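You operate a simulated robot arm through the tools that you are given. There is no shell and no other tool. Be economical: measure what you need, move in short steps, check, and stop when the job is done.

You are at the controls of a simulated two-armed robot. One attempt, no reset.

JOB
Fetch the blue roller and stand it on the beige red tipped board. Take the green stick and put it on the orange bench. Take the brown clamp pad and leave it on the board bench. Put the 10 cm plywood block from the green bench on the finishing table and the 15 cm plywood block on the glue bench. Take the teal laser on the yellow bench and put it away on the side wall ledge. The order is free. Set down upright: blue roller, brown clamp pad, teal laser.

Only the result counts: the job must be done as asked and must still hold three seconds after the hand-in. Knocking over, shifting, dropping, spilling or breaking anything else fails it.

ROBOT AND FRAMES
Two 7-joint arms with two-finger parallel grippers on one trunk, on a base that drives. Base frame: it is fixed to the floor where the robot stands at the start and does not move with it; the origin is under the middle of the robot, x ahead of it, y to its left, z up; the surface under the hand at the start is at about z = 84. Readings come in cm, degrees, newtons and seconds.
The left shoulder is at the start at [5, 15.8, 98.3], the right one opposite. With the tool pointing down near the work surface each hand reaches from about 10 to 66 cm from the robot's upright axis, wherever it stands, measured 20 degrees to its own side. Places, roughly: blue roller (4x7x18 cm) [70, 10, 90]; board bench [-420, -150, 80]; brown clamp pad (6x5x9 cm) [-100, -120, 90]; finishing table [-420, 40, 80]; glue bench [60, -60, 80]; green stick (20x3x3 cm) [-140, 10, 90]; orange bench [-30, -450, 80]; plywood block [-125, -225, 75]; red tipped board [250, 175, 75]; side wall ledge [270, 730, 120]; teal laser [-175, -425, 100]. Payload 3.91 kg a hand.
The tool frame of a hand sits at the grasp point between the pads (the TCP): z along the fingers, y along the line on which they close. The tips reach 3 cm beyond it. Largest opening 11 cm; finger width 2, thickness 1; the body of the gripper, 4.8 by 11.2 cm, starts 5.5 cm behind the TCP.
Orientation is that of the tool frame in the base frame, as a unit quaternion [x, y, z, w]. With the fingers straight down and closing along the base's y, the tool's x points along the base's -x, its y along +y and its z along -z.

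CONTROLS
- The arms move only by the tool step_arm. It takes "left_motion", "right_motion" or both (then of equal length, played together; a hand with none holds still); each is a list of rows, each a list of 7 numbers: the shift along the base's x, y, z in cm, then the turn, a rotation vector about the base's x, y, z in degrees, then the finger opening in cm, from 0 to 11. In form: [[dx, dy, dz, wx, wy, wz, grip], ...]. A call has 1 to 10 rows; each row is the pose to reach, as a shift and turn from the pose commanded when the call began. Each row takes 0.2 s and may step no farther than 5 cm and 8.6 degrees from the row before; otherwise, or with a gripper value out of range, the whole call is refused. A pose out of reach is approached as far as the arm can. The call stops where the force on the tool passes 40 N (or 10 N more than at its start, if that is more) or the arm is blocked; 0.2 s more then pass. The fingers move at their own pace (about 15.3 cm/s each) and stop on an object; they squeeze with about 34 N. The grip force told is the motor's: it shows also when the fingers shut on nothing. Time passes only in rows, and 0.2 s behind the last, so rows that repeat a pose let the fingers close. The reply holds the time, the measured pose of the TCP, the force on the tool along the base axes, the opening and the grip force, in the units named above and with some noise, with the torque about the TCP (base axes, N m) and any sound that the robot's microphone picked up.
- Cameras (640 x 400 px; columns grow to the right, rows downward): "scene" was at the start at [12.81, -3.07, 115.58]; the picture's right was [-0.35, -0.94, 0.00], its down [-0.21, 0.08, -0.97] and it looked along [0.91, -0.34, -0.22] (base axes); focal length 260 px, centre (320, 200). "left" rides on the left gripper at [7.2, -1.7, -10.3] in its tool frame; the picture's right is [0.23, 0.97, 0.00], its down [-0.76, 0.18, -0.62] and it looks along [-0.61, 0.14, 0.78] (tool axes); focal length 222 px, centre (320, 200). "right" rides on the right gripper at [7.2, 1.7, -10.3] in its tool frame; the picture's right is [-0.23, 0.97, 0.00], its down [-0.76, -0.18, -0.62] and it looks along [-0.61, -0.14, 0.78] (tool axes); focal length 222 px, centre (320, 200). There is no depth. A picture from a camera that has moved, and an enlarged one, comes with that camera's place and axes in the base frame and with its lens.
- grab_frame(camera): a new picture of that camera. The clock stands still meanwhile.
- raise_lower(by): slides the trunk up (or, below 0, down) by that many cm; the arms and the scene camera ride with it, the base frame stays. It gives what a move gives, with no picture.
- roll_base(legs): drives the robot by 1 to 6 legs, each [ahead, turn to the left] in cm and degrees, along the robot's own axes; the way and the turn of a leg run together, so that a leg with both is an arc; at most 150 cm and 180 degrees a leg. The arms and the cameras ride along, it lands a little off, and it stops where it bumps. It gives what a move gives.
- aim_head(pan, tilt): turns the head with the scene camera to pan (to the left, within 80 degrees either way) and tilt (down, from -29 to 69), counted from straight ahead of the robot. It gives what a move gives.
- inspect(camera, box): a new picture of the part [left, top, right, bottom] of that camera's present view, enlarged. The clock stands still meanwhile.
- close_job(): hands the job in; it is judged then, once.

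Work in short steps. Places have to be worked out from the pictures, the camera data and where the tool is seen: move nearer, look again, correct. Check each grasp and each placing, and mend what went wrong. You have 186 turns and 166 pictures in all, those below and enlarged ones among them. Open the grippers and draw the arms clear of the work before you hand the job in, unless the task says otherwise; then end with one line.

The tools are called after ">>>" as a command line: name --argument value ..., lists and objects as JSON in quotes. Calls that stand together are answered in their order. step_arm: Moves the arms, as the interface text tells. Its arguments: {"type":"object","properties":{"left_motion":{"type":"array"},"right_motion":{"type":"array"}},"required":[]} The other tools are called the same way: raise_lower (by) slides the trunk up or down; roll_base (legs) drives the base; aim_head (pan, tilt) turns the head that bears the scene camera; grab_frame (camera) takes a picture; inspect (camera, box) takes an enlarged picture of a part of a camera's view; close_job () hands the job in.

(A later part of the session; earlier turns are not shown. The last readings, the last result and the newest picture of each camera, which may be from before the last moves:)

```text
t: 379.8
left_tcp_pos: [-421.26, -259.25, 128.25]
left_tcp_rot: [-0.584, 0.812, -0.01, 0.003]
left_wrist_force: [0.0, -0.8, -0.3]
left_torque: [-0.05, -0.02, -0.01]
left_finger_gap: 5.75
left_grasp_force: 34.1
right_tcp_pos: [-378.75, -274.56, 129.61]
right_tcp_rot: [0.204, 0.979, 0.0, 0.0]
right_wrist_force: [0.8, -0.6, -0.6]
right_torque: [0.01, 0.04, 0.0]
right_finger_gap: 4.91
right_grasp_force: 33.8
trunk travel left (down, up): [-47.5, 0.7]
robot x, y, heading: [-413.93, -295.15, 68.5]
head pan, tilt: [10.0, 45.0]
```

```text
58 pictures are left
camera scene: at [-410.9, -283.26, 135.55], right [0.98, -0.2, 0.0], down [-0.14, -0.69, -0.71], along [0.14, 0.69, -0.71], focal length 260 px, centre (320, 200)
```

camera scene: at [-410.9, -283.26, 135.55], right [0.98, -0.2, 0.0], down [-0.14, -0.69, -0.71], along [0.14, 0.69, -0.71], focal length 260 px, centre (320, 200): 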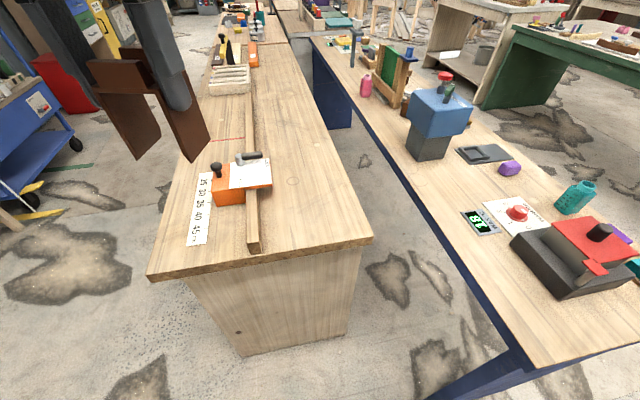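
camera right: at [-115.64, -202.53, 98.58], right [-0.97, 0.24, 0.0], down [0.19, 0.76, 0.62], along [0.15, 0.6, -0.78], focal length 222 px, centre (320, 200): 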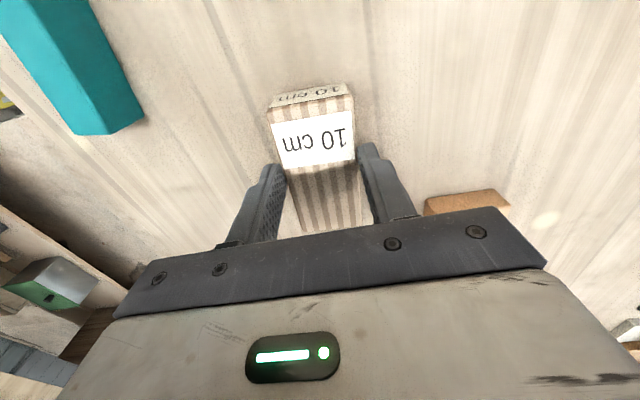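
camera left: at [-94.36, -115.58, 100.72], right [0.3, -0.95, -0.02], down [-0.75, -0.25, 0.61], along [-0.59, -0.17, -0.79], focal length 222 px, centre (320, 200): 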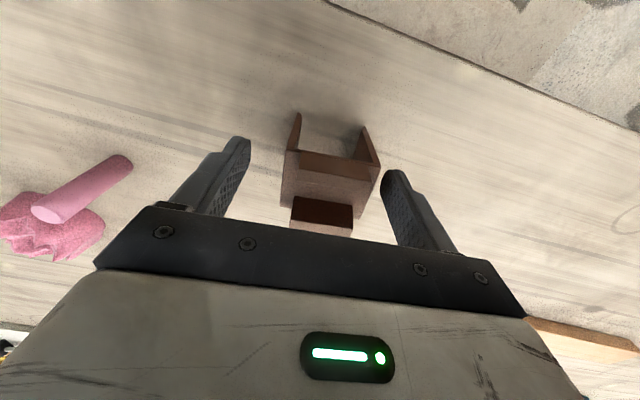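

The free area's centre is about (-403, -234). Drive 6 cm ahead, lower the trunk 18 cm, and bring the pad over it.

>>> roll_base --legs '[[6, 0]]'

>>> raise_lower --by -18

>>> step_arm --left_motion '[[3, 3, 0, 0, 0, 0, 4.5], [6, 6, 0, 0, 0, 0, 4.5], [9, 9, 0, 0, 0, 0, 4.5], [12, 12.5, 0, 0, 0, 0, 4.5], [15, 16, 0, 0, 0, 0, 4.5], [16.6, 18.7, 0, 0, 0, 0, 4.5], [16.6, 18.7, -3, 0, 0, 0, 4.5], [16.6, 18.7, -6, 0, 0, 0, 4.5]]'

>>> grab_frame --camera "scene"

>>> grab_frame --camera "left"

```text
t: 380.7
left_tcp_pos: [-419.08, -253.47, 128.39]
left_tcp_rot: [-0.584, 0.812, -0.01, 0.003]
left_wrist_force: [0.7, 0.8, -0.6]
left_torque: [-0.07, 0.02, -0.02]
left_finger_gap: 5.73
left_grasp_force: 33.8
right_tcp_pos: [-376.51, -268.69, 129.58]
right_tcp_rot: [0.202, 0.979, 0.0, 0.0]
right_wrist_force: [1.0, 0.8, -0.9]
right_torque: [-0.02, 0.01, -0.01]
right_finger_gap: 4.92
right_grasp_force: 33.7
trunk travel left (down, up): [-47.5, 0.7]
robot x, y, heading: [-412.22, -289.34, 68.3]
head pan, tilt: [10.0, 45.0]
```

```text
t: 382.7
left_tcp_pos: [-419.03, -253.65, 110.3]
left_tcp_rot: [-0.585, 0.811, -0.011, 0.003]
left_wrist_force: [-0.1, 0.0, -0.7]
left_torque: [0.01, 0.01, 0.0]
left_finger_gap: 5.74
left_grasp_force: 33.9
right_tcp_pos: [-376.6, -268.81, 111.48]
right_tcp_rot: [0.202, 0.979, 0.0, 0.0]
right_wrist_force: [0.1, 0.5, -0.1]
right_torque: [0.0, 0.03, 0.01]
right_finger_gap: 4.9
right_grasp_force: 34.1
trunk travel left (down, up): [-29.5, 18.7]
robot x, y, heading: [-411.89, -289.21, 68.6]
head pan, tilt: [10.0, 45.0]
```

```text
t: 384.5
left_tcp_pos: [-402.55, -234.8, 104.44]
left_tcp_rot: [-0.585, 0.811, -0.011, 0.004]
left_wrist_force: [0.4, 0.4, -1.5]
left_torque: [0.02, -0.04, 0.01]
left_finger_gap: 5.71
left_grasp_force: 33.9
right_tcp_pos: [-376.68, -268.71, 111.69]
right_tcp_rot: [0.202, 0.979, 0.0, 0.0]
right_wrist_force: [-0.3, -0.3, -1.9]
right_torque: [-0.04, 0.0, -0.02]
right_finger_gap: 4.93
right_grasp_force: 33.7
trunk travel left (down, up): [-29.5, 18.7]
robot x, y, heading: [-411.74, -289.13, 68.8]
head pan, tilt: [10.0, 45.0]
```

```text
57 pictures are left
camera scene: at [-408.66, -277.51, 117.54], right [0.98, -0.2, 0.0], down [-0.14, -0.69, -0.71], along [0.14, 0.69, -0.71], focal length 260 px, centre (320, 200)
```

scene: 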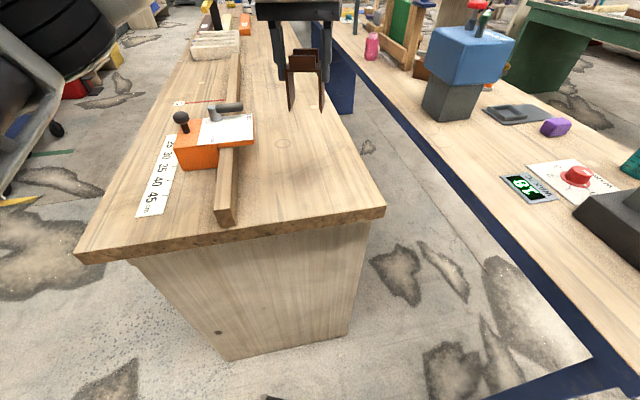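

```text
56 pictures are left
camera left: at [-403.4, -242.01, 114.84], right [-1.0, 0.09, -0.02], down [0.06, 0.79, 0.61], along [0.07, 0.61, -0.79], focal length 222 px, centre (320, 200)
```

left: 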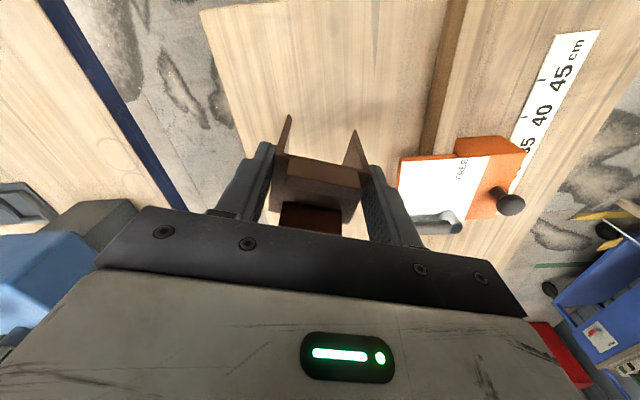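

The landing spot (projected) is in clear bench area. Lower: quickly to ~92.5, then slowly to contact.

>>> step_arm --left_motion '[[0, 0, -4, 0, 0, 0, 4.5], [0, 0, -8, 0, 0, 0, 4.5], [0, 0, -10.5, 0, 0, 0, 4.5], [0, 0, -11.5, 0, 0, 0, 4.5], [0, 0, -12, 0, 0, 0, 4.5], [0, 0, -12.4, 0, 0, 0, 4.5]]'

>>> inspect --camera "scene" --box '[220, 40, 380, 180]'

```text
t: 385.9
left_tcp_pos: [-402.5, -234.96, 92.01]
left_tcp_rot: [-0.584, 0.812, -0.011, 0.004]
left_wrist_force: [0.0, -0.5, 0.1]
left_torque: [0.0, -0.02, 0.04]
left_finger_gap: 5.75
left_grasp_force: 33.9
right_tcp_pos: [-376.56, -268.79, 111.52]
right_tcp_rot: [0.201, 0.98, 0.001, 0.0]
right_wrist_force: [-0.5, -0.3, -1.4]
right_torque: [-0.02, 0.01, -0.01]
right_finger_gap: 4.92
right_grasp_force: 33.3
trunk travel left (down, up): [-29.5, 18.7]
robot x, y, heading: [-412.02, -289.7, 68.4]
head pan, tilt: [10.0, 45.0]
```

```text
2.86 times, centred on (300, 110) of scene
camera zoom: at [-408.66, -277.52, 117.54], right [0.98, -0.2, 0.0], down [-0.14, -0.69, -0.71], along [0.14, 0.69, -0.71], focal length 743 px, centre (377, 457)
```

zoom: 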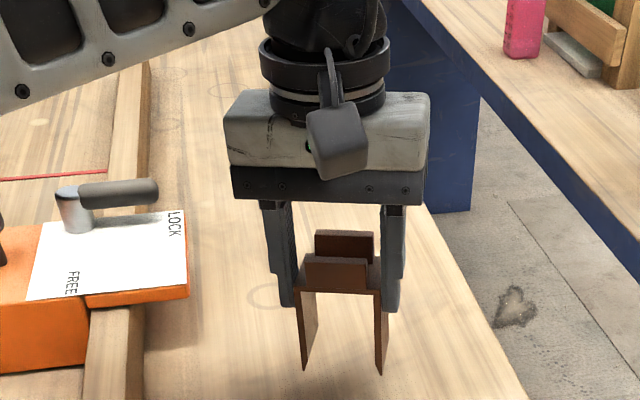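

Still in the air; continue slowly.

>>> step_arm --left_motion '[[0, 0, -0.6, 0, 0, 0, 4.5], [0, 0, -1.0, 0, 0, 0, 4.5], [0, 0, -1.3, 0, 0, 0, 4.5], [0, 0, -1.6, 0, 0, 0, 4.5]]'

>>> inspect --camera "scene" --box '[220, 40, 380, 180]'

```text
t: 386.9
left_tcp_pos: [-402.48, -234.73, 90.23]
left_tcp_rot: [-0.585, 0.811, -0.011, 0.004]
left_wrist_force: [0.4, 0.3, -1.0]
left_torque: [-0.01, -0.03, 0.02]
left_finger_gap: 5.73
left_grasp_force: 33.8
right_tcp_pos: [-376.64, -268.81, 111.55]
right_tcp_rot: [0.202, 0.979, 0.001, 0.0]
right_wrist_force: [0.1, -0.9, -0.1]
right_torque: [0.01, 0.0, -0.01]
right_finger_gap: 4.91
right_grasp_force: 33.7
trunk travel left (down, up): [-29.5, 18.7]
robot x, y, heading: [-411.89, -289.49, 68.4]
head pan, tilt: [10.0, 45.0]
```

```text
2.86 times, centred on (300, 110) of scene
camera zoom: at [-408.66, -277.52, 117.54], right [0.98, -0.2, 0.0], down [-0.14, -0.69, -0.71], along [0.14, 0.69, -0.71], focal length 743 px, centre (377, 457)
```

zoom: 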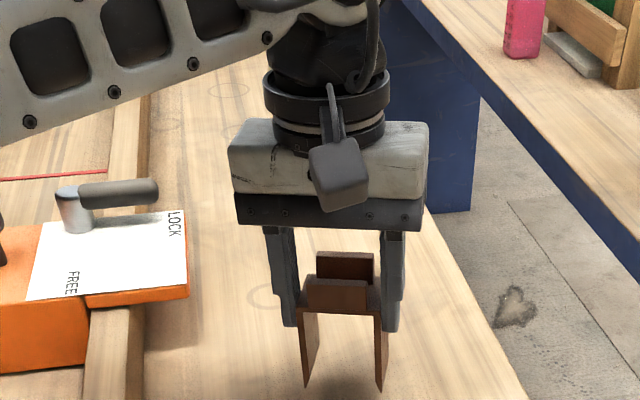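

Continue down in small steps to contact.

>>> step_arm --left_motion '[[0, 0, -0.5, 0, 0, 0, 4.5], [0, 0, -1.0, 0, 0, 0, 4.5], [0, 0, -1.5, 0, 0, 0, 4.5], [0, 0, -2.0, 0, 0, 0, 4.5], [0, 0, -2.4, 0, 0, 0, 4.5]]'

>>> inspect --camera "scene" --box '[220, 60, 380, 200]'

```text
t: 388.1
left_tcp_pos: [-402.38, -234.95, 88.01]
left_tcp_rot: [-0.585, 0.811, -0.01, 0.003]
left_wrist_force: [-0.1, 0.9, -0.5]
left_torque: [-0.03, 0.01, -0.01]
left_finger_gap: 5.72
left_grasp_force: 34.0
right_tcp_pos: [-376.51, -268.87, 111.6]
right_tcp_rot: [0.202, 0.979, 0.0, 0.0]
right_wrist_force: [-0.4, 0.2, -1.1]
right_torque: [0.04, 0.05, -0.03]
right_finger_gap: 4.93
right_grasp_force: 33.2
trunk travel left (down, up): [-29.5, 18.7]
robot x, y, heading: [-411.74, -289.45, 68.4]
head pan, tilt: [10.0, 45.0]
```

```text
2.86 times, centred on (300, 130) of scene
camera zoom: at [-408.66, -277.53, 117.54], right [0.98, -0.2, 0.0], down [-0.14, -0.69, -0.71], along [0.14, 0.69, -0.71], focal length 743 px, centre (377, 400)
```

zoom: 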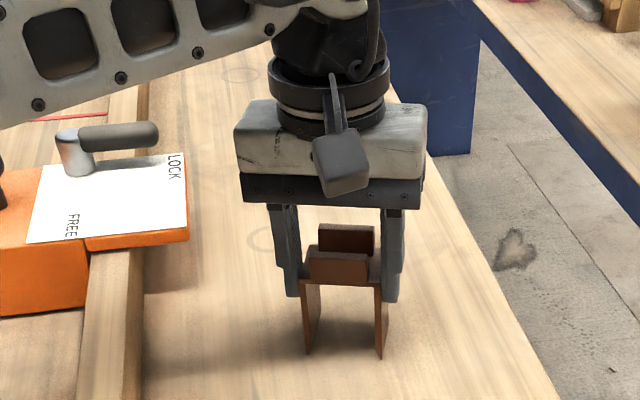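

Shadows are converging; continue.

>>> step_arm --left_motion '[[0, 0, -0.4, 0, 0, 0, 4.5], [0, 0, -0.8, 0, 0, 0, 4.5], [0, 0, -1.2, 0, 0, 0, 4.5], [0, 0, -1.6, 0, 0, 0, 4.5], [0, 0, -2.0, 0, 0, 0, 4.5], [0, 0, -2.4, 0, 0, 0, 4.5]]'

>>> inspect --camera "scene" --box '[220, 60, 380, 200]'

```text
t: 389.1
left_tcp_pos: [-402.09, -234.82, 87.46]
left_tcp_rot: [-0.584, 0.812, -0.009, 0.011]
left_wrist_force: [-0.2, -2.9, 12.8]
left_torque: [-0.2, 0.5, 0.03]
left_finger_gap: 5.76
left_grasp_force: 34.0
right_tcp_pos: [-376.65, -268.91, 111.56]
right_tcp_rot: [0.202, 0.979, 0.001, 0.0]
right_wrist_force: [0.2, 0.3, -1.5]
right_torque: [-0.05, 0.02, -0.01]
right_finger_gap: 4.9
right_grasp_force: 33.7
trunk travel left (down, up): [-29.5, 18.7]
robot x, y, heading: [-412.19, -289.55, 68.3]
head pan, tilt: [10.0, 45.0]
stopped in row 4 (left hand): the force on the tool passed its limit at 42 N (the readings are from after the stop); the commanded pose is now the measured one
```

```text
2.86 times, centred on (300, 130) of scene
camera zoom: at [-408.67, -277.61, 117.52], right [0.98, -0.2, 0.0], down [-0.14, -0.69, -0.71], along [0.14, 0.69, -0.71], focal length 743 px, centre (377, 400)
```

zoom: 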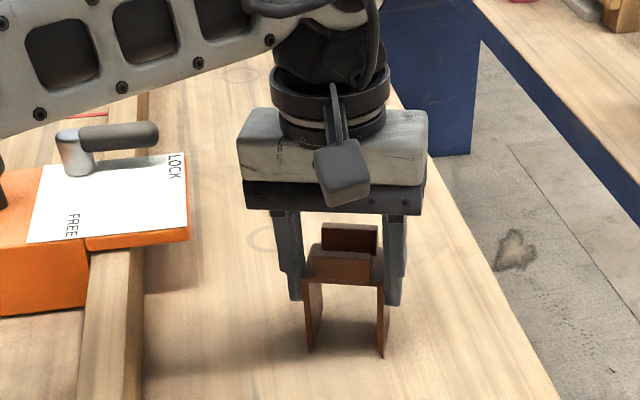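

Contact. Ease and open, then rise straight up.

>>> step_arm --left_motion '[[0, 0, 0.1, 0, 0, 0, 4.5], [0, 0, 0.1, 0, 0, 0, 6], [0, 0, 0.1, 0, 0, 0, 7], [0, 0, 0.1, 0, 0, 0, 8.5], [0, 0, 3, 0, 0, 0, 8.5], [0, 0, 7, 0, 0, 0, 8.5], [0, 0, 11, 0, 0, 0, 8.5], [0, 0, 15, 0, 0, 0, 8.5], [0, 0, 19, 0, 0, 0, 8.5]]'

>>> grab_frame --camera "scene"

```text
t: 391.1
left_tcp_pos: [-402.41, -234.85, 106.36]
left_tcp_rot: [-0.584, 0.812, -0.011, 0.009]
left_wrist_force: [-0.2, -0.3, -0.3]
left_torque: [0.01, 0.0, -0.02]
left_finger_gap: 8.5
left_grasp_force: 0.0
right_tcp_pos: [-376.57, -268.86, 111.61]
right_tcp_rot: [0.202, 0.979, 0.001, 0.0]
right_wrist_force: [0.8, -0.1, -1.5]
right_torque: [0.03, 0.02, 0.02]
right_finger_gap: 4.92
right_grasp_force: 33.9
trunk travel left (down, up): [-29.5, 18.7]
robot x, y, heading: [-411.79, -289.53, 68.4]
head pan, tilt: [10.0, 45.0]
```

```text
51 pictures are left
camera scene: at [-408.65, -277.56, 117.54], right [0.98, -0.2, 0.0], down [-0.14, -0.69, -0.71], along [0.14, 0.69, -0.71], focal length 260 px, centre (320, 200)
```

scene: 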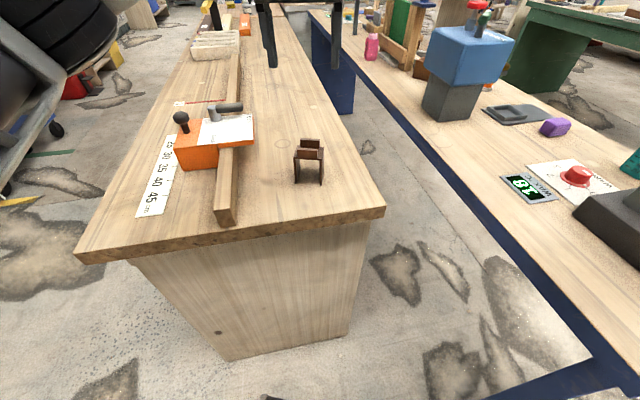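

The pad stands upright on the board bench. Now to the finishing table via the west aisle (x≈-500).

>>> step_arm --left_motion '[[-4, -3, 1, 0, 0, 0, 8], [-8, -6, 2, 0, 0, 0, 8], [-12, -9, 2, 0, 0, 0, 8], [-14, -12, 2, 0, 0, 0, 8], [-15, -15, 2, 0, 0, 0, 8]]'

>>> roll_base --legs '[[-35, 0], [0, 112], [75, 0], [0, -90], [145, 0]]'

>>> aim_head --pan -20 --tilt 18

>>> grab_frame --camera "scene"

```text
refused: row 1 steps farther than a row can; nothing moved
```

```text
t: 412.5
left_tcp_pos: [-527.68, -126.66, 106.41]
left_tcp_rot: [0.755, -0.655, 0.009, -0.011]
left_wrist_force: [0.4, -0.6, -0.4]
left_torque: [0.0, 0.04, 0.01]
left_finger_gap: 8.51
left_grasp_force: 0.1
right_tcp_pos: [-489.34, -145.38, 111.53]
right_tcp_rot: [-0.029, 1.0, 0.0, 0.0]
right_wrist_force: [-0.3, 0.7, -1.4]
right_torque: [0.02, 0.03, -0.02]
right_finger_gap: 4.92
right_grasp_force: 33.8
trunk travel left (down, up): [-29.5, 18.7]
robot x, y, heading: [-511.72, -179.34, 95.0]
head pan, tilt: [10.0, 45.0]
```

```text
t: 413.4
left_tcp_pos: [-527.78, -126.72, 106.36]
left_tcp_rot: [0.755, -0.655, 0.008, -0.011]
left_wrist_force: [-0.3, 0.0, -0.4]
left_torque: [0.01, -0.02, -0.03]
left_finger_gap: 8.51
left_grasp_force: 0.1
right_tcp_pos: [-489.28, -145.38, 111.57]
right_tcp_rot: [-0.03, 1.0, 0.0, 0.0]
right_wrist_force: [-0.3, 1.1, -1.6]
right_torque: [-0.01, -0.04, -0.01]
right_finger_gap: 4.94
right_grasp_force: 34.4
trunk travel left (down, up): [-29.5, 18.7]
robot x, y, heading: [-511.66, -179.43, 95.0]
head pan, tilt: [-20.0, 18.0]
```

```text
50 pictures are left
camera scene: at [-509.46, -166.43, 121.73], right [0.97, -0.26, 0.0], down [-0.08, -0.3, -0.95], along [0.24, 0.92, -0.31], focal length 260 px, centre (320, 200)
```

scene: 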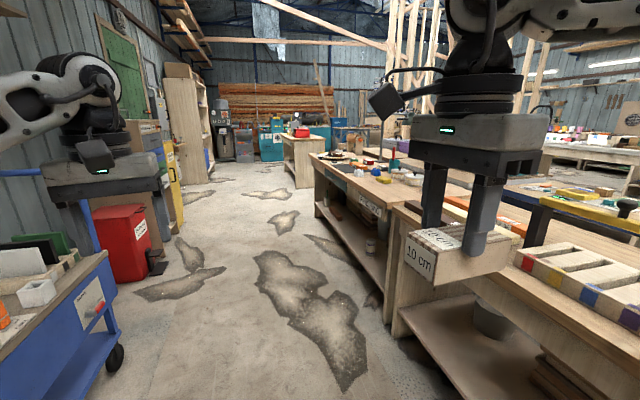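

The retract call was refused, but the drive went freely. The next table carries a label; zoom to read it and find free space.

>>> inspect --camera "scene" --box '[270, 120, 480, 260]'

>>> step_arm --left_motion '[[0, -4, 1, 0, 0, 0, 8], [0, -8, 2, 0, 0, 0, 8], [0, -12, 2, 0, 0, 0, 8], [0, -16, 2, 0, 0, 0, 8], [0, -20, 2, 0, 0, 0, 8], [0, -24, 2, 0, 0, 0, 8]]'

```text
2.86 times, centred on (375, 190) of scene
camera zoom: at [-509.46, -166.43, 121.73], right [0.97, -0.26, 0.0], down [-0.08, -0.3, -0.95], along [0.24, 0.92, -0.31], focal length 743 px, centre (163, 229)
```

zoom: 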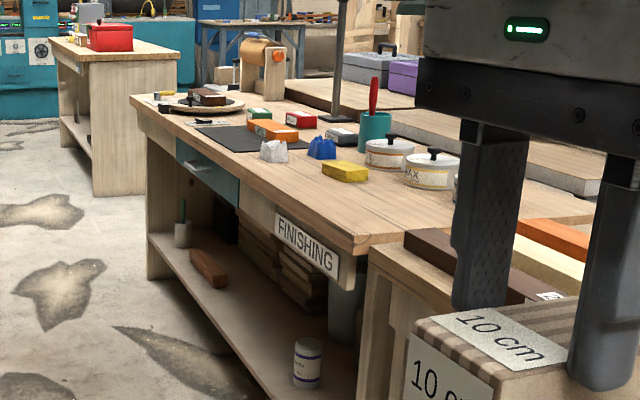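

```text
t: 414.8
left_tcp_pos: [-527.68, -150.83, 108.38]
left_tcp_rot: [0.756, -0.654, 0.008, -0.012]
left_wrist_force: [-0.3, 0.0, 0.0]
left_torque: [-0.01, 0.01, -0.01]
left_finger_gap: 8.0
left_grasp_force: 0.1
right_tcp_pos: [-489.28, -145.4, 111.57]
right_tcp_rot: [-0.029, 1.0, 0.001, 0.0]
right_wrist_force: [0.8, -0.3, -1.3]
right_torque: [-0.02, 0.02, 0.01]
right_finger_gap: 4.92
right_grasp_force: 34.2
trunk travel left (down, up): [-29.5, 18.7]
robot x, y, heading: [-511.54, -179.42, 95.4]
head pan, tilt: [-20.0, 18.0]
```

It reads FINISHING; its front edge is x≈-453, with free top near y≈-48. Drive to (-489, -22) facing +x.

>>> roll_base --legs '[[0, -5], [80, 0], [76, 0], [0, -90], [18, 0]]'

>>> aim_head --pan -20 --tilt 35

>>> grab_frame --camera "scene"

```text
t: 428.1
left_tcp_pos: [-464.58, -9.85, 108.24]
left_tcp_rot: [-0.041, 0.999, -0.013, 0.001]
left_wrist_force: [0.7, 0.2, -0.4]
left_torque: [-0.01, 0.0, -0.04]
left_finger_gap: 7.99
left_grasp_force: 0.0
right_tcp_pos: [-461.62, -48.65, 111.57]
right_tcp_rot: [0.708, 0.706, 0.0, 0.001]
right_wrist_force: [0.0, 0.7, -1.3]
right_torque: [-0.02, 0.0, 0.02]
right_finger_gap: 4.92
right_grasp_force: 33.7
trunk travel left (down, up): [-29.5, 18.7]
robot x, y, heading: [-494.63, -24.08, 1.6]
head pan, tilt: [-20.0, 18.0]
```

```text
t: 428.9
left_tcp_pos: [-464.54, -9.92, 108.43]
left_tcp_rot: [-0.041, 0.999, -0.014, 0.002]
left_wrist_force: [-0.4, 1.3, 0.8]
left_torque: [-0.01, 0.0, 0.0]
left_finger_gap: 8.03
left_grasp_force: 0.1
right_tcp_pos: [-461.6, -48.59, 111.48]
right_tcp_rot: [0.708, 0.706, 0.0, 0.001]
right_wrist_force: [-0.3, -0.5, -1.1]
right_torque: [-0.01, 0.03, -0.02]
right_finger_gap: 4.94
right_grasp_force: 34.0
trunk travel left (down, up): [-29.5, 18.7]
robot x, y, heading: [-494.13, -24.44, 1.4]
head pan, tilt: [-20.0, 35.0]
```

```text
48 pictures are left
camera scene: at [-482.0, -26.81, 119.03], right [-0.32, -0.95, 0.0], down [-0.54, 0.18, -0.82], along [0.78, -0.26, -0.57], focal length 260 px, centre (320, 200)
```

scene: 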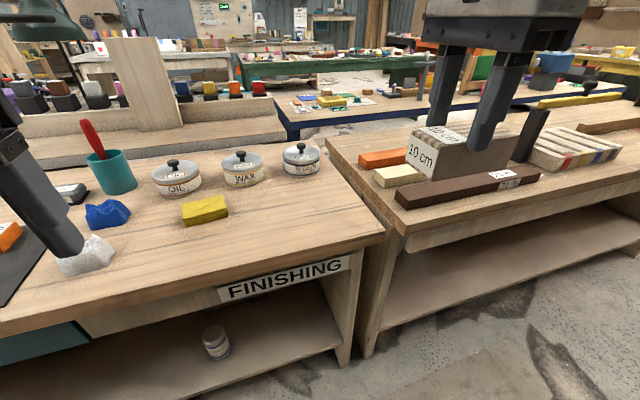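

Free area around (-440, -37). I move the block there, unwinding the wrist by 30° to stay within its limits.

>>> step_arm --right_motion '[[3, 1, 0, 0, 0, 5, 2], [6, 3, 0, 0, 0, 10, 2], [9, 5, 0, 0, 0, 15, 2], [12, 7, 0, 0, 0, 20, 2], [15, 9, 0, 0, 0, 25, 2], [18, 10.5, 0, 0, 0, 30, 2], [21.5, 11.5, -1, 0, 0, 30, 2], [21.5, 11.5, -5, 0, 0, 30, 2], [21.5, 11.5, -9, 0, 0, 30, 2], [21.5, 11.5, -13, 0, 0, 30, 2]]'

>>> grab_frame --camera "scene"

>>> grab_frame --camera "right"

```text
t: 431.1
left_tcp_pos: [-464.64, -9.99, 108.23]
left_tcp_rot: [-0.042, 0.999, -0.014, 0.002]
left_wrist_force: [0.5, -0.1, -0.4]
left_torque: [-0.03, -0.02, -0.01]
left_finger_gap: 7.99
left_grasp_force: 0.0
right_tcp_pos: [-443.53, -40.34, 97.95]
right_tcp_rot: [0.501, 0.865, 0.002, 0.001]
right_wrist_force: [-0.2, -0.4, -1.1]
right_torque: [0.0, 0.0, -0.01]
right_finger_gap: 4.91
right_grasp_force: 33.7
right hand out of reach, approached as far as the arm can: row 5, 6, 7, 8, 9, 10
trunk travel left (down, up): [-29.5, 18.7]
robot x, y, heading: [-494.41, -24.19, 1.5]
head pan, tilt: [-20.0, 35.0]
```

```text
47 pictures are left
camera scene: at [-481.99, -26.82, 119.03], right [-0.32, -0.95, 0.0], down [-0.54, 0.18, -0.82], along [0.78, -0.26, -0.57], focal length 260 px, centre (320, 200)
```

scene: 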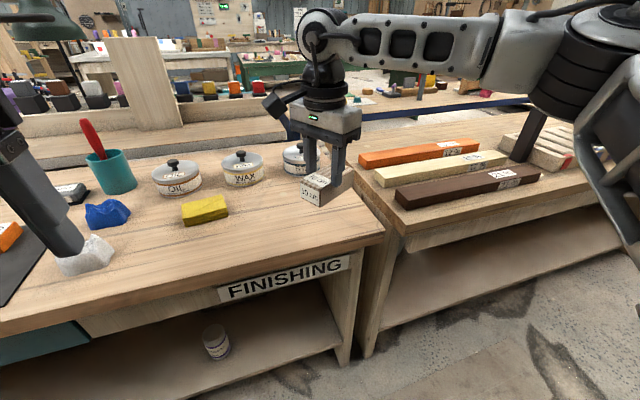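

```text
46 pictures are left
camera right: at [-445.81, -33.43, 108.23], right [0.96, 0.29, 0.0], down [0.22, -0.75, 0.62], along [0.18, -0.6, -0.78], focal length 222 px, centre (320, 200)
```

right: 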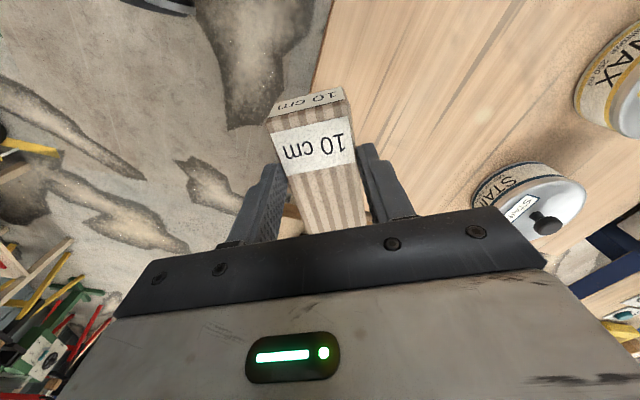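

The table edge is at x≈-445.5, so the block must go ~6 cm further in. Try with more unwinding of the wrist.

>>> step_arm --right_motion '[[0, 0, 1, 0, 0, 8, 2], [0, 0, 1, 0, 0, 16, 2], [1.5, 0, 1, 0, 0, 24, 2], [4, 1, 1, 0, 0, 28, 2], [7, 1.5, 1, 0, 0, 28, 2], [7, 1.5, 1, 0, 0, 28, 2]]'

>>> grab_frame --camera "right"

```text
t: 432.6
left_tcp_pos: [-464.58, -9.96, 108.32]
left_tcp_rot: [-0.041, 0.999, -0.013, 0.003]
left_wrist_force: [0.4, -0.9, 0.2]
left_torque: [0.0, 0.0, -0.01]
left_finger_gap: 8.0
left_grasp_force: 0.1
right_tcp_pos: [-441.69, -42.65, 98.63]
right_tcp_rot: [0.275, 0.961, 0.0, 0.001]
right_wrist_force: [0.1, 0.3, -1.6]
right_torque: [0.03, -0.02, 0.02]
right_finger_gap: 4.93
right_grasp_force: 34.1
right hand out of reach, approached as far as the arm can: row 3, 4, 5, 6
trunk travel left (down, up): [-29.5, 18.7]
robot x, y, heading: [-494.28, -24.53, 1.6]
head pan, tilt: [-20.0, 35.0]
```

```text
45 pictures are left
camera right: at [-447.03, -37.52, 108.83], right [0.71, 0.71, 0.0], down [0.55, -0.56, 0.62], along [0.44, -0.44, -0.78], focal length 222 px, centre (320, 200)
```

right: 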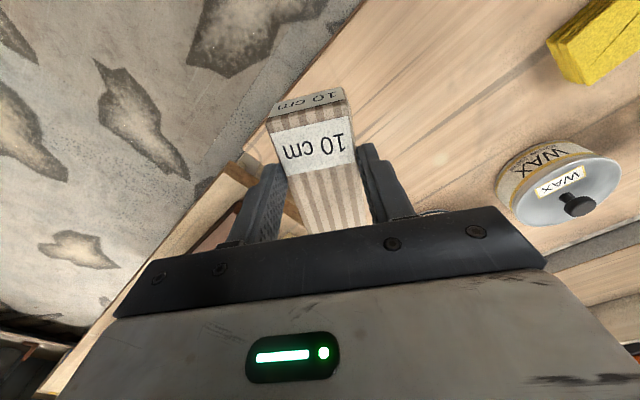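

It's plain reach; drive 8 cm ahead instead.

>>> roll_base --legs '[[8, 0]]'

>>> step_arm --right_motion '[[0, 2, -2, 0, 0, 0, 2], [0, 5, -4, 0, 0, 0, 2], [0, 5, -7, 0, 0, 0, 2]]'

>>> grab_frame --camera "right"

>>> inspect --camera "scene" --box '[180, 100, 400, 280]'

```text
t: 433.6
left_tcp_pos: [-456.32, -9.79, 108.39]
left_tcp_rot: [-0.042, 0.999, -0.014, 0.001]
left_wrist_force: [-0.6, 0.3, 0.0]
left_torque: [-0.03, 0.0, -0.01]
left_finger_gap: 8.01
left_grasp_force: 0.0
right_tcp_pos: [-433.44, -42.42, 98.56]
right_tcp_rot: [0.276, 0.961, 0.001, -0.001]
right_wrist_force: [-0.9, -0.2, -2.2]
right_torque: [0.0, 0.02, 0.01]
right_finger_gap: 4.93
right_grasp_force: 34.2
trunk travel left (down, up): [-29.5, 18.7]
robot x, y, heading: [-486.12, -23.99, 1.7]
head pan, tilt: [-20.0, 35.0]
```

```text
t: 434.4
left_tcp_pos: [-456.49, -9.63, 108.14]
left_tcp_rot: [-0.043, 0.999, -0.013, 0.003]
left_wrist_force: [0.1, 0.1, -0.3]
left_torque: [-0.01, -0.01, 0.01]
left_finger_gap: 8.02
left_grasp_force: 0.0
right_tcp_pos: [-436.2, -39.76, 91.84]
right_tcp_rot: [0.275, 0.961, 0.001, 0.0]
right_wrist_force: [0.1, 0.1, -1.5]
right_torque: [0.02, -0.03, 0.05]
right_finger_gap: 4.91
right_grasp_force: 33.7
right hand out of reach, approached as far as the arm can: row 1, 2, 3
trunk travel left (down, up): [-29.5, 18.7]
robot x, y, heading: [-486.18, -24.02, 1.5]
head pan, tilt: [-20.0, 35.0]
```

```text
44 pictures are left
camera right: at [-441.38, -34.6, 102.21], right [0.71, 0.71, 0.0], down [0.55, -0.56, 0.62], along [0.44, -0.44, -0.78], focal length 222 px, centre (320, 200)
```

right: 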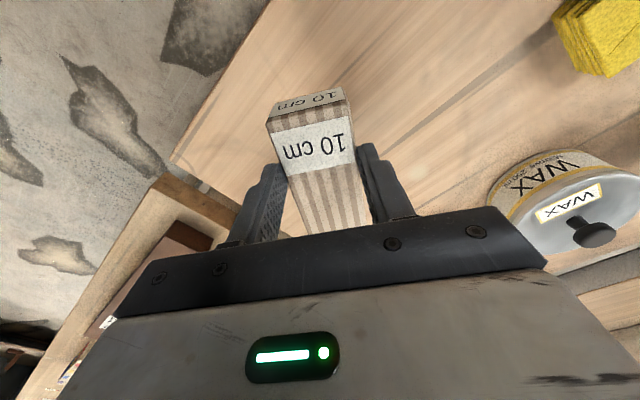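

```text
2.22 times, centred on (290, 190) of scene
camera zoom: at [-473.83, -26.56, 119.02], right [-0.31, -0.95, 0.0], down [-0.54, 0.18, -0.82], along [0.78, -0.26, -0.57], focal length 578 px, centre (387, 222)
```

zoom: 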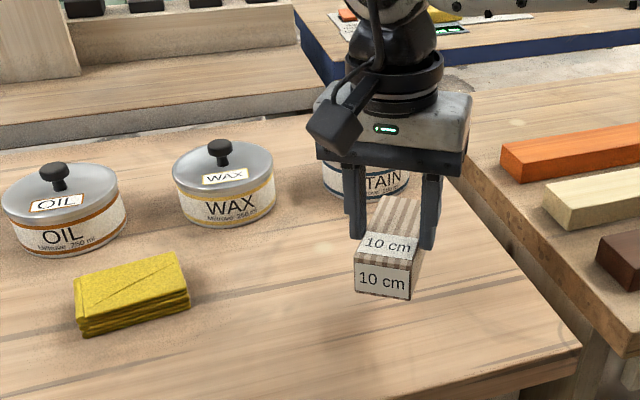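

The block's footprint is clear of cans and edges. Lower to contact.

>>> step_arm --right_motion '[[0, 0, -1.5, 0, 0, 0, 2], [0, 0, -2.5, 0, 0, 0, 2], [0, 0, -3.2, 0, 0, 0, 2], [0, 0, -3.8, 0, 0, 0, 2], [0, 0, -4.4, 0, 0, 0, 2], [0, 0, -5, 0, 0, 0, 2], [0, 0, -5.6, 0, 0, 0, 2], [0, 0, -6.2, 0, 0, 0, 2]]'

>>> inspect --camera "scene" --box '[220, 120, 380, 260]'

```text
t: 436.2
left_tcp_pos: [-456.45, -9.68, 108.26]
left_tcp_rot: [-0.042, 0.999, -0.013, 0.003]
left_wrist_force: [0.1, 0.3, 0.1]
left_torque: [-0.01, 0.03, 0.01]
left_finger_gap: 8.0
left_grasp_force: 0.0
right_tcp_pos: [-436.8, -40.81, 86.37]
right_tcp_rot: [0.276, 0.961, 0.002, 0.002]
right_wrist_force: [0.0, 0.2, 2.2]
right_torque: [-0.19, -0.13, -0.01]
right_finger_gap: 4.95
right_grasp_force: 33.8
right hand out of reach, approached as far as the arm can: row 2, 3, 4, 5, 6, 7, 8
trunk travel left (down, up): [-29.5, 18.7]
robot x, y, heading: [-486.2, -24.47, 1.7]
head pan, tilt: [-20.0, 35.0]
```

```text
2.86 times, centred on (300, 190) of scene
camera zoom: at [-473.88, -26.54, 119.04], right [-0.31, -0.95, 0.0], down [-0.54, 0.18, -0.82], along [0.78, -0.26, -0.57], focal length 743 px, centre (377, 229)
```

zoom: 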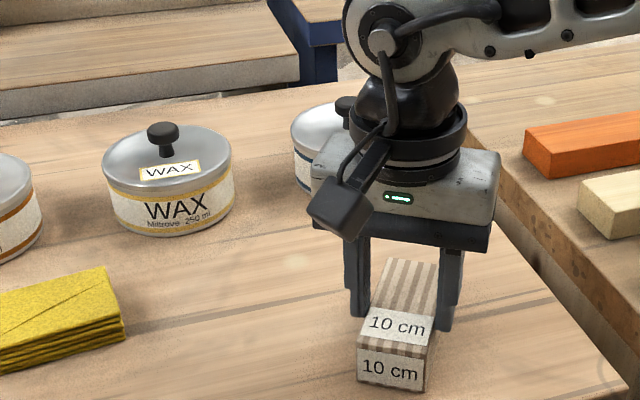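

Slight load appears (near contact). Push a little further to confirm.

>>> step_arm --right_motion '[[-0.3, 0, -0.4, 0, 0, 0, 2], [-0.5, 0, -0.8, 0, 0, 0, 2], [-0.6, 0, -1.2, 0, 0, 0, 2]]'

>>> inspect --camera "scene" --box '[220, 120, 380, 260]'

```text
t: 437.0
left_tcp_pos: [-456.67, -9.49, 108.41]
left_tcp_rot: [-0.042, 0.999, -0.015, 0.003]
left_wrist_force: [0.1, -0.5, 0.3]
left_torque: [0.0, -0.01, 0.0]
left_finger_gap: 7.97
left_grasp_force: 0.1
right_tcp_pos: [-437.33, -40.67, 85.74]
right_tcp_rot: [0.274, 0.962, 0.005, 0.007]
right_wrist_force: [9.7, -0.5, 34.6]
right_torque: [-0.05, -0.12, 0.02]
right_finger_gap: 4.93
right_grasp_force: 34.6
trunk travel left (down, up): [-29.5, 18.7]
robot x, y, heading: [-486.3, -24.16, 1.5]
head pan, tilt: [-20.0, 35.0]
```

```text
2.86 times, centred on (300, 190) of scene
camera zoom: at [-474.01, -26.47, 119.08], right [-0.31, -0.95, 0.0], down [-0.54, 0.18, -0.82], along [0.78, -0.26, -0.57], focal length 743 px, centre (377, 229)
```

zoom: 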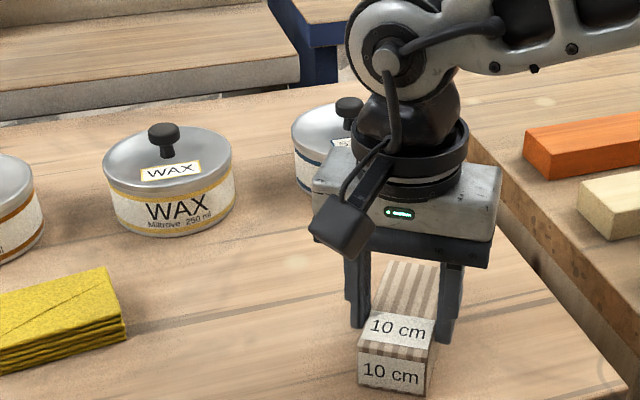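

Firm contact (35 N). Ease, open, rise.

>>> step_arm --right_motion '[[0.3, 0, 0.5, 0, 0, 0, 2], [0.3, 0, 0.5, 0, 0, 0, 5.5], [0.3, 0, 0.5, 0, 0, 0, 7], [0.3, 0, 0.5, 0, 0, 0, 7.5], [0, 0, 4, 0, 0, 0, 7.5], [0, 0, 8, 0, 0, 0, 7.5], [0, 0, 12, 0, 0, 0, 7.5], [0, 0, 16, 0, 0, 0, 7.5], [-4, 0, 18, 0, 0, 0, 7.5], [-8, 0, 20, 0, 0, 0, 7.5]]'

>>> grab_frame --camera "scene"

```text
t: 439.2
left_tcp_pos: [-456.57, -9.65, 108.31]
left_tcp_rot: [-0.043, 0.999, -0.015, 0.003]
left_wrist_force: [0.3, -0.3, 0.4]
left_torque: [0.0, 0.02, 0.0]
left_finger_gap: 8.01
left_grasp_force: 0.1
right_tcp_pos: [-445.84, -40.7, 105.08]
right_tcp_rot: [0.276, 0.961, 0.001, 0.002]
right_wrist_force: [-0.4, 0.5, -0.4]
right_torque: [0.03, 0.01, -0.01]
right_finger_gap: 7.5
right_grasp_force: 0.0
trunk travel left (down, up): [-29.5, 18.7]
robot x, y, heading: [-486.34, -23.85, 1.9]
head pan, tilt: [-20.0, 35.0]
```

```text
40 pictures are left
camera scene: at [-473.89, -26.55, 119.03], right [-0.31, -0.95, 0.0], down [-0.54, 0.18, -0.82], along [0.78, -0.26, -0.57], focal length 260 px, centre (320, 200)
```

scene: 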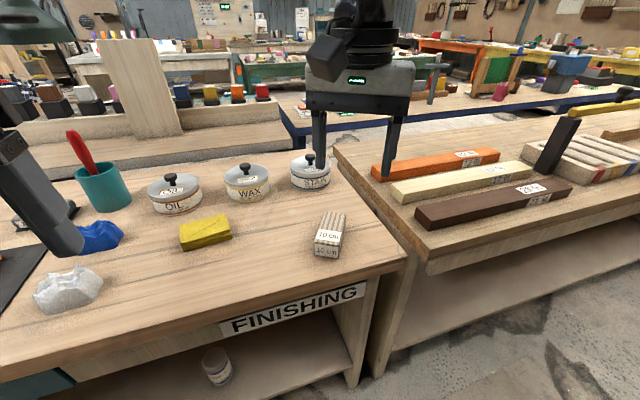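

The block rests on the finishing table. Next the laser: drive back along the aisle and the south passage to the yellow bench.

>>> roll_base --legs '[[-22, 0], [0, -92], [150, 0], [158, 0], [0, 90]]'

>>> roll_base --legs '[[150, 0], [150, 0], [20, 0], [0, -88]]'

>>> aim_head --pan 0 --tilt 25

>>> grab_frame --camera "scene"

```text
refused: 158 is not a number from -150 to 150
```

```text
t: 441.5
left_tcp_pos: [-438.42, -9.29, 108.19]
left_tcp_rot: [-0.039, 0.999, -0.013, 0.0]
left_wrist_force: [0.3, 0.5, 0.7]
left_torque: [-0.01, 0.01, 0.02]
left_finger_gap: 7.97
left_grasp_force: 0.0
right_tcp_pos: [-427.94, -40.26, 104.77]
right_tcp_rot: [0.28, 0.96, 0.0, 0.0]
right_wrist_force: [-0.1, -0.4, 0.7]
right_torque: [0.04, -0.01, 0.01]
right_finger_gap: 7.5
right_grasp_force: 0.1
trunk travel left (down, up): [-29.5, 18.7]
robot x, y, heading: [-468.4, -23.5, 1.4]
head pan, tilt: [-20.0, 35.0]
stopped in leg 1: the robot was blocked; the commanded pose is now the measured one
```

```text
t: 442.3
left_tcp_pos: [-438.36, -9.3, 108.14]
left_tcp_rot: [-0.04, 0.999, -0.013, 0.0]
left_wrist_force: [0.4, 0.4, 0.7]
left_torque: [-0.01, 0.01, 0.03]
left_finger_gap: 8.02
left_grasp_force: 0.1
right_tcp_pos: [-427.92, -40.33, 104.78]
right_tcp_rot: [0.279, 0.96, 0.0, 0.0]
right_wrist_force: [-0.6, -0.6, 0.0]
right_torque: [0.02, -0.02, -0.02]
right_finger_gap: 7.49
right_grasp_force: 0.0
trunk travel left (down, up): [-29.5, 18.7]
robot x, y, heading: [-468.42, -23.5, 1.3]
head pan, tilt: [0.0, 25.0]
```

```text
39 pictures are left
camera scene: at [-455.06, -23.08, 120.6], right [0.02, -1.0, 0.0], down [-0.42, -0.01, -0.91], along [0.91, 0.02, -0.42], focal length 260 px, centre (320, 200)
```

scene: 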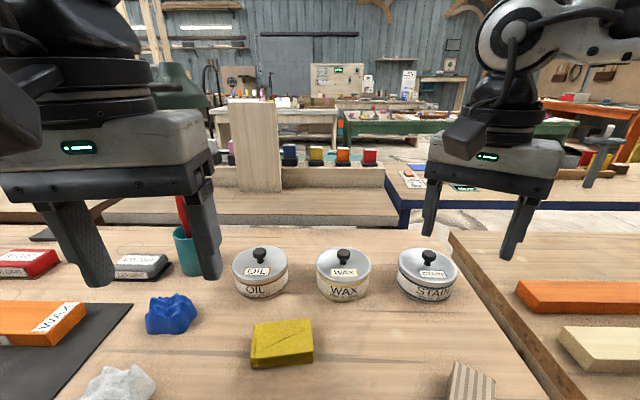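

My first call was refused (leg >150) and the second ran the base gently against the table; nothing seems displaced. Back out properly now.

>>> roll_base --legs '[[-40, 0], [0, -91], [150, 0], [148, 0], [0, 90]]'

>>> aim_head --pan 0 --tilt 20

>>> grab_frame --camera "scene"

```text
t: 466.4
left_tcp_pos: [-478.3, -305.56, 108.22]
left_tcp_rot: [-0.044, 0.999, -0.014, 0.001]
left_wrist_force: [0.1, -0.7, 0.0]
left_torque: [-0.03, -0.02, 0.01]
left_finger_gap: 8.01
left_grasp_force: 0.1
right_tcp_pos: [-467.66, -336.43, 104.76]
right_tcp_rot: [0.276, 0.961, 0.0, 0.0]
right_wrist_force: [0.0, 0.0, 0.8]
right_torque: [0.0, -0.01, 0.0]
right_finger_gap: 7.5
right_grasp_force: 0.0
trunk travel left (down, up): [-29.5, 18.7]
robot x, y, heading: [-508.13, -319.92, 1.9]
head pan, tilt: [0.0, 25.0]
```

```text
t: 467.0
left_tcp_pos: [-478.33, -305.6, 108.17]
left_tcp_rot: [-0.044, 0.999, -0.014, 0.0]
left_wrist_force: [-1.1, 0.5, -0.1]
left_torque: [-0.04, -0.01, -0.01]
left_finger_gap: 8.01
left_grasp_force: 0.0
right_tcp_pos: [-467.69, -336.44, 104.77]
right_tcp_rot: [0.276, 0.961, 0.0, 0.0]
right_wrist_force: [0.0, 0.4, -0.1]
right_torque: [0.02, -0.02, 0.0]
right_finger_gap: 7.5
right_grasp_force: 0.2
trunk travel left (down, up): [-29.5, 18.7]
robot x, y, heading: [-508.18, -320.15, 1.8]
head pan, tilt: [0.0, 20.0]
```

```text
38 pictures are left
camera scene: at [-494.77, -319.46, 121.41], right [0.03, -1.0, 0.0], down [-0.34, -0.01, -0.94], along [0.94, 0.03, -0.34], focal length 260 px, centre (320, 200)
```

scene: 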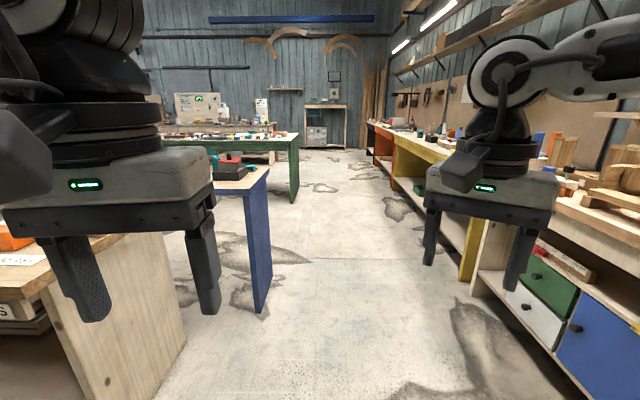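

Drive the lane east to x≈-198 and turn to face the yellow bench.

>>> roll_base --legs '[[0, -5], [150, 0], [150, 0], [14, 0], [0, -87]]'

>>> aim_head --pan 0 --tilt 28

>>> grab_frame --camera "scene"

```text
t: 486.7
left_tcp_pos: [-181.17, -371.66, 108.12]
left_tcp_rot: [0.702, 0.712, -0.01, -0.01]
left_wrist_force: [-1.1, 0.4, -0.5]
left_torque: [0.0, -0.01, 0.03]
left_finger_gap: 7.99
left_grasp_force: 0.1
right_tcp_pos: [-212.63, -380.12, 104.88]
right_tcp_rot: [0.891, 0.454, 0.0, 0.0]
right_wrist_force: [0.3, 0.6, 0.7]
right_torque: [0.03, -0.03, 0.01]
right_finger_gap: 7.52
right_grasp_force: 0.1
trunk travel left (down, up): [-29.5, 18.7]
robot x, y, heading: [-193.19, -340.47, -92.4]
head pan, tilt: [0.0, 20.0]
```

```text
t: 487.4
left_tcp_pos: [-180.97, -371.48, 108.21]
left_tcp_rot: [0.702, 0.712, -0.01, -0.009]
left_wrist_force: [0.4, -0.2, -0.9]
left_torque: [0.02, 0.04, -0.02]
left_finger_gap: 8.01
left_grasp_force: 0.2
right_tcp_pos: [-212.67, -380.07, 104.75]
right_tcp_rot: [0.891, 0.453, -0.001, 0.0]
right_wrist_force: [0.1, -0.4, -1.0]
right_torque: [0.01, 0.0, 0.01]
right_finger_gap: 7.47
right_grasp_force: 0.1
trunk travel left (down, up): [-29.5, 18.7]
robot x, y, heading: [-192.94, -340.77, -92.4]
head pan, tilt: [0.0, 28.0]
```

```text
37 pictures are left
camera scene: at [-193.73, -353.75, 120.13], right [-1.0, 0.04, 0.0], down [0.02, 0.47, -0.88], along [-0.04, -0.88, -0.47], focal length 260 px, centre (320, 200)
```

scene: 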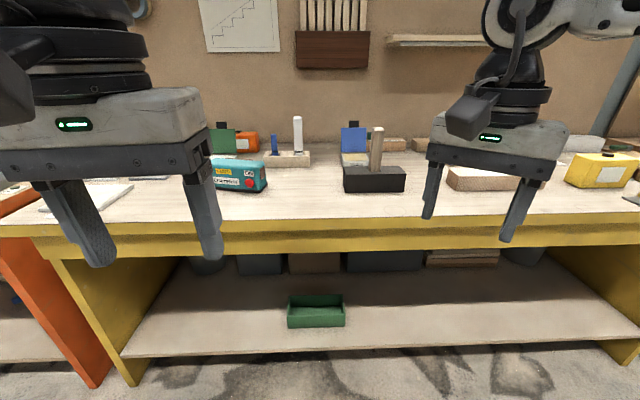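

The teal laser lies at about (-171, -428). Drive 28 cm nearer and look closely.

>>> roll_base --legs '[[28, 0]]'

>>> aim_head --pan 20 --tilt 32

>>> grab_frame --camera "scene"

>>> grab_frame --camera "left"

```text
t: 489.4
left_tcp_pos: [-182.32, -398.78, 108.27]
left_tcp_rot: [0.703, 0.711, -0.009, -0.01]
left_wrist_force: [0.0, 0.6, -0.7]
left_torque: [0.0, -0.06, 0.03]
left_finger_gap: 8.02
left_grasp_force: 0.1
right_tcp_pos: [-213.69, -407.34, 104.81]
right_tcp_rot: [0.893, 0.451, 0.001, 0.0]
right_wrist_force: [0.0, 0.3, -0.5]
right_torque: [-0.02, 0.01, 0.01]
right_finger_gap: 7.49
right_grasp_force: 0.0
trunk travel left (down, up): [-29.5, 18.7]
robot x, y, heading: [-194.46, -368.03, -92.5]
head pan, tilt: [0.0, 28.0]
```

```text
t: 490.2
left_tcp_pos: [-182.2, -398.84, 108.18]
left_tcp_rot: [0.703, 0.711, -0.009, -0.011]
left_wrist_force: [0.3, -0.6, 0.1]
left_torque: [0.03, 0.03, 0.0]
left_finger_gap: 8.0
left_grasp_force: 0.1
right_tcp_pos: [-213.85, -407.36, 104.86]
right_tcp_rot: [0.892, 0.451, 0.0, 0.0]
right_wrist_force: [-0.7, 0.9, 0.7]
right_torque: [0.01, 0.03, 0.02]
right_finger_gap: 7.49
right_grasp_force: 0.0
trunk travel left (down, up): [-29.5, 18.7]
robot x, y, heading: [-193.93, -368.35, -92.2]
head pan, tilt: [20.0, 32.0]
```

```text
36 pictures are left
camera scene: at [-191.82, -380.45, 119.49], right [-0.95, -0.3, 0.0], down [-0.16, 0.51, -0.85], along [0.25, -0.81, -0.53], focal length 260 px, centre (320, 200)
```

scene: 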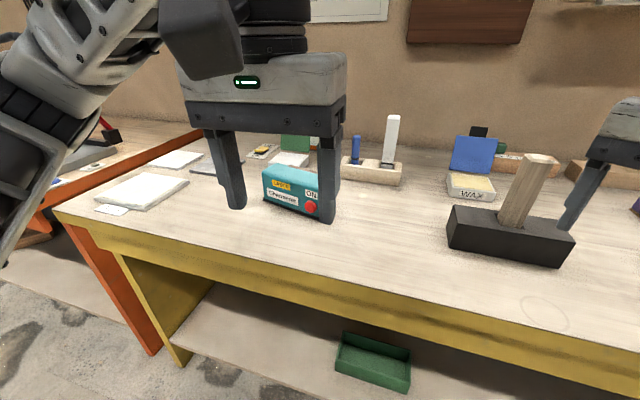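

```text
35 pictures are left
camera left: at [-183.69, -391.65, 118.63], right [0.97, 0.24, -0.03], down [0.2, -0.76, 0.62], along [0.13, -0.61, -0.79], focal length 222 px, centre (320, 200)
```

left: 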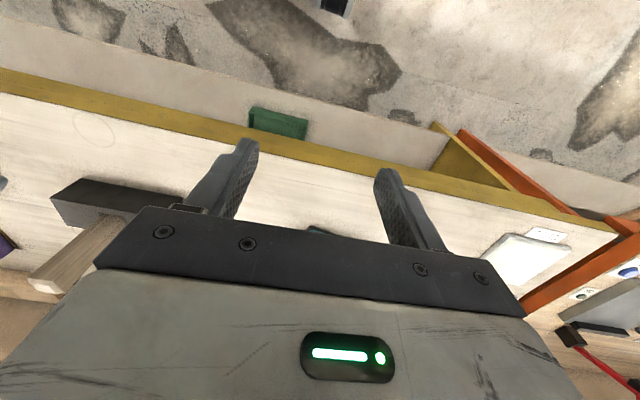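

Zoom on the laser.

>>> inspect --camera "scene" --box '[220, 130, 360, 240]'

```text
3.64 times, centred on (290, 185) of scene
camera zoom: at [-191.82, -380.45, 119.49], right [-0.95, -0.3, 0.0], down [-0.16, 0.51, -0.85], along [0.25, -0.81, -0.53], focal length 946 px, centre (429, 254)
```

zoom: 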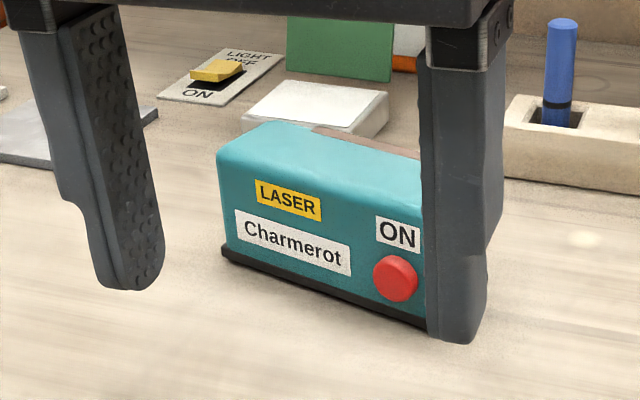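

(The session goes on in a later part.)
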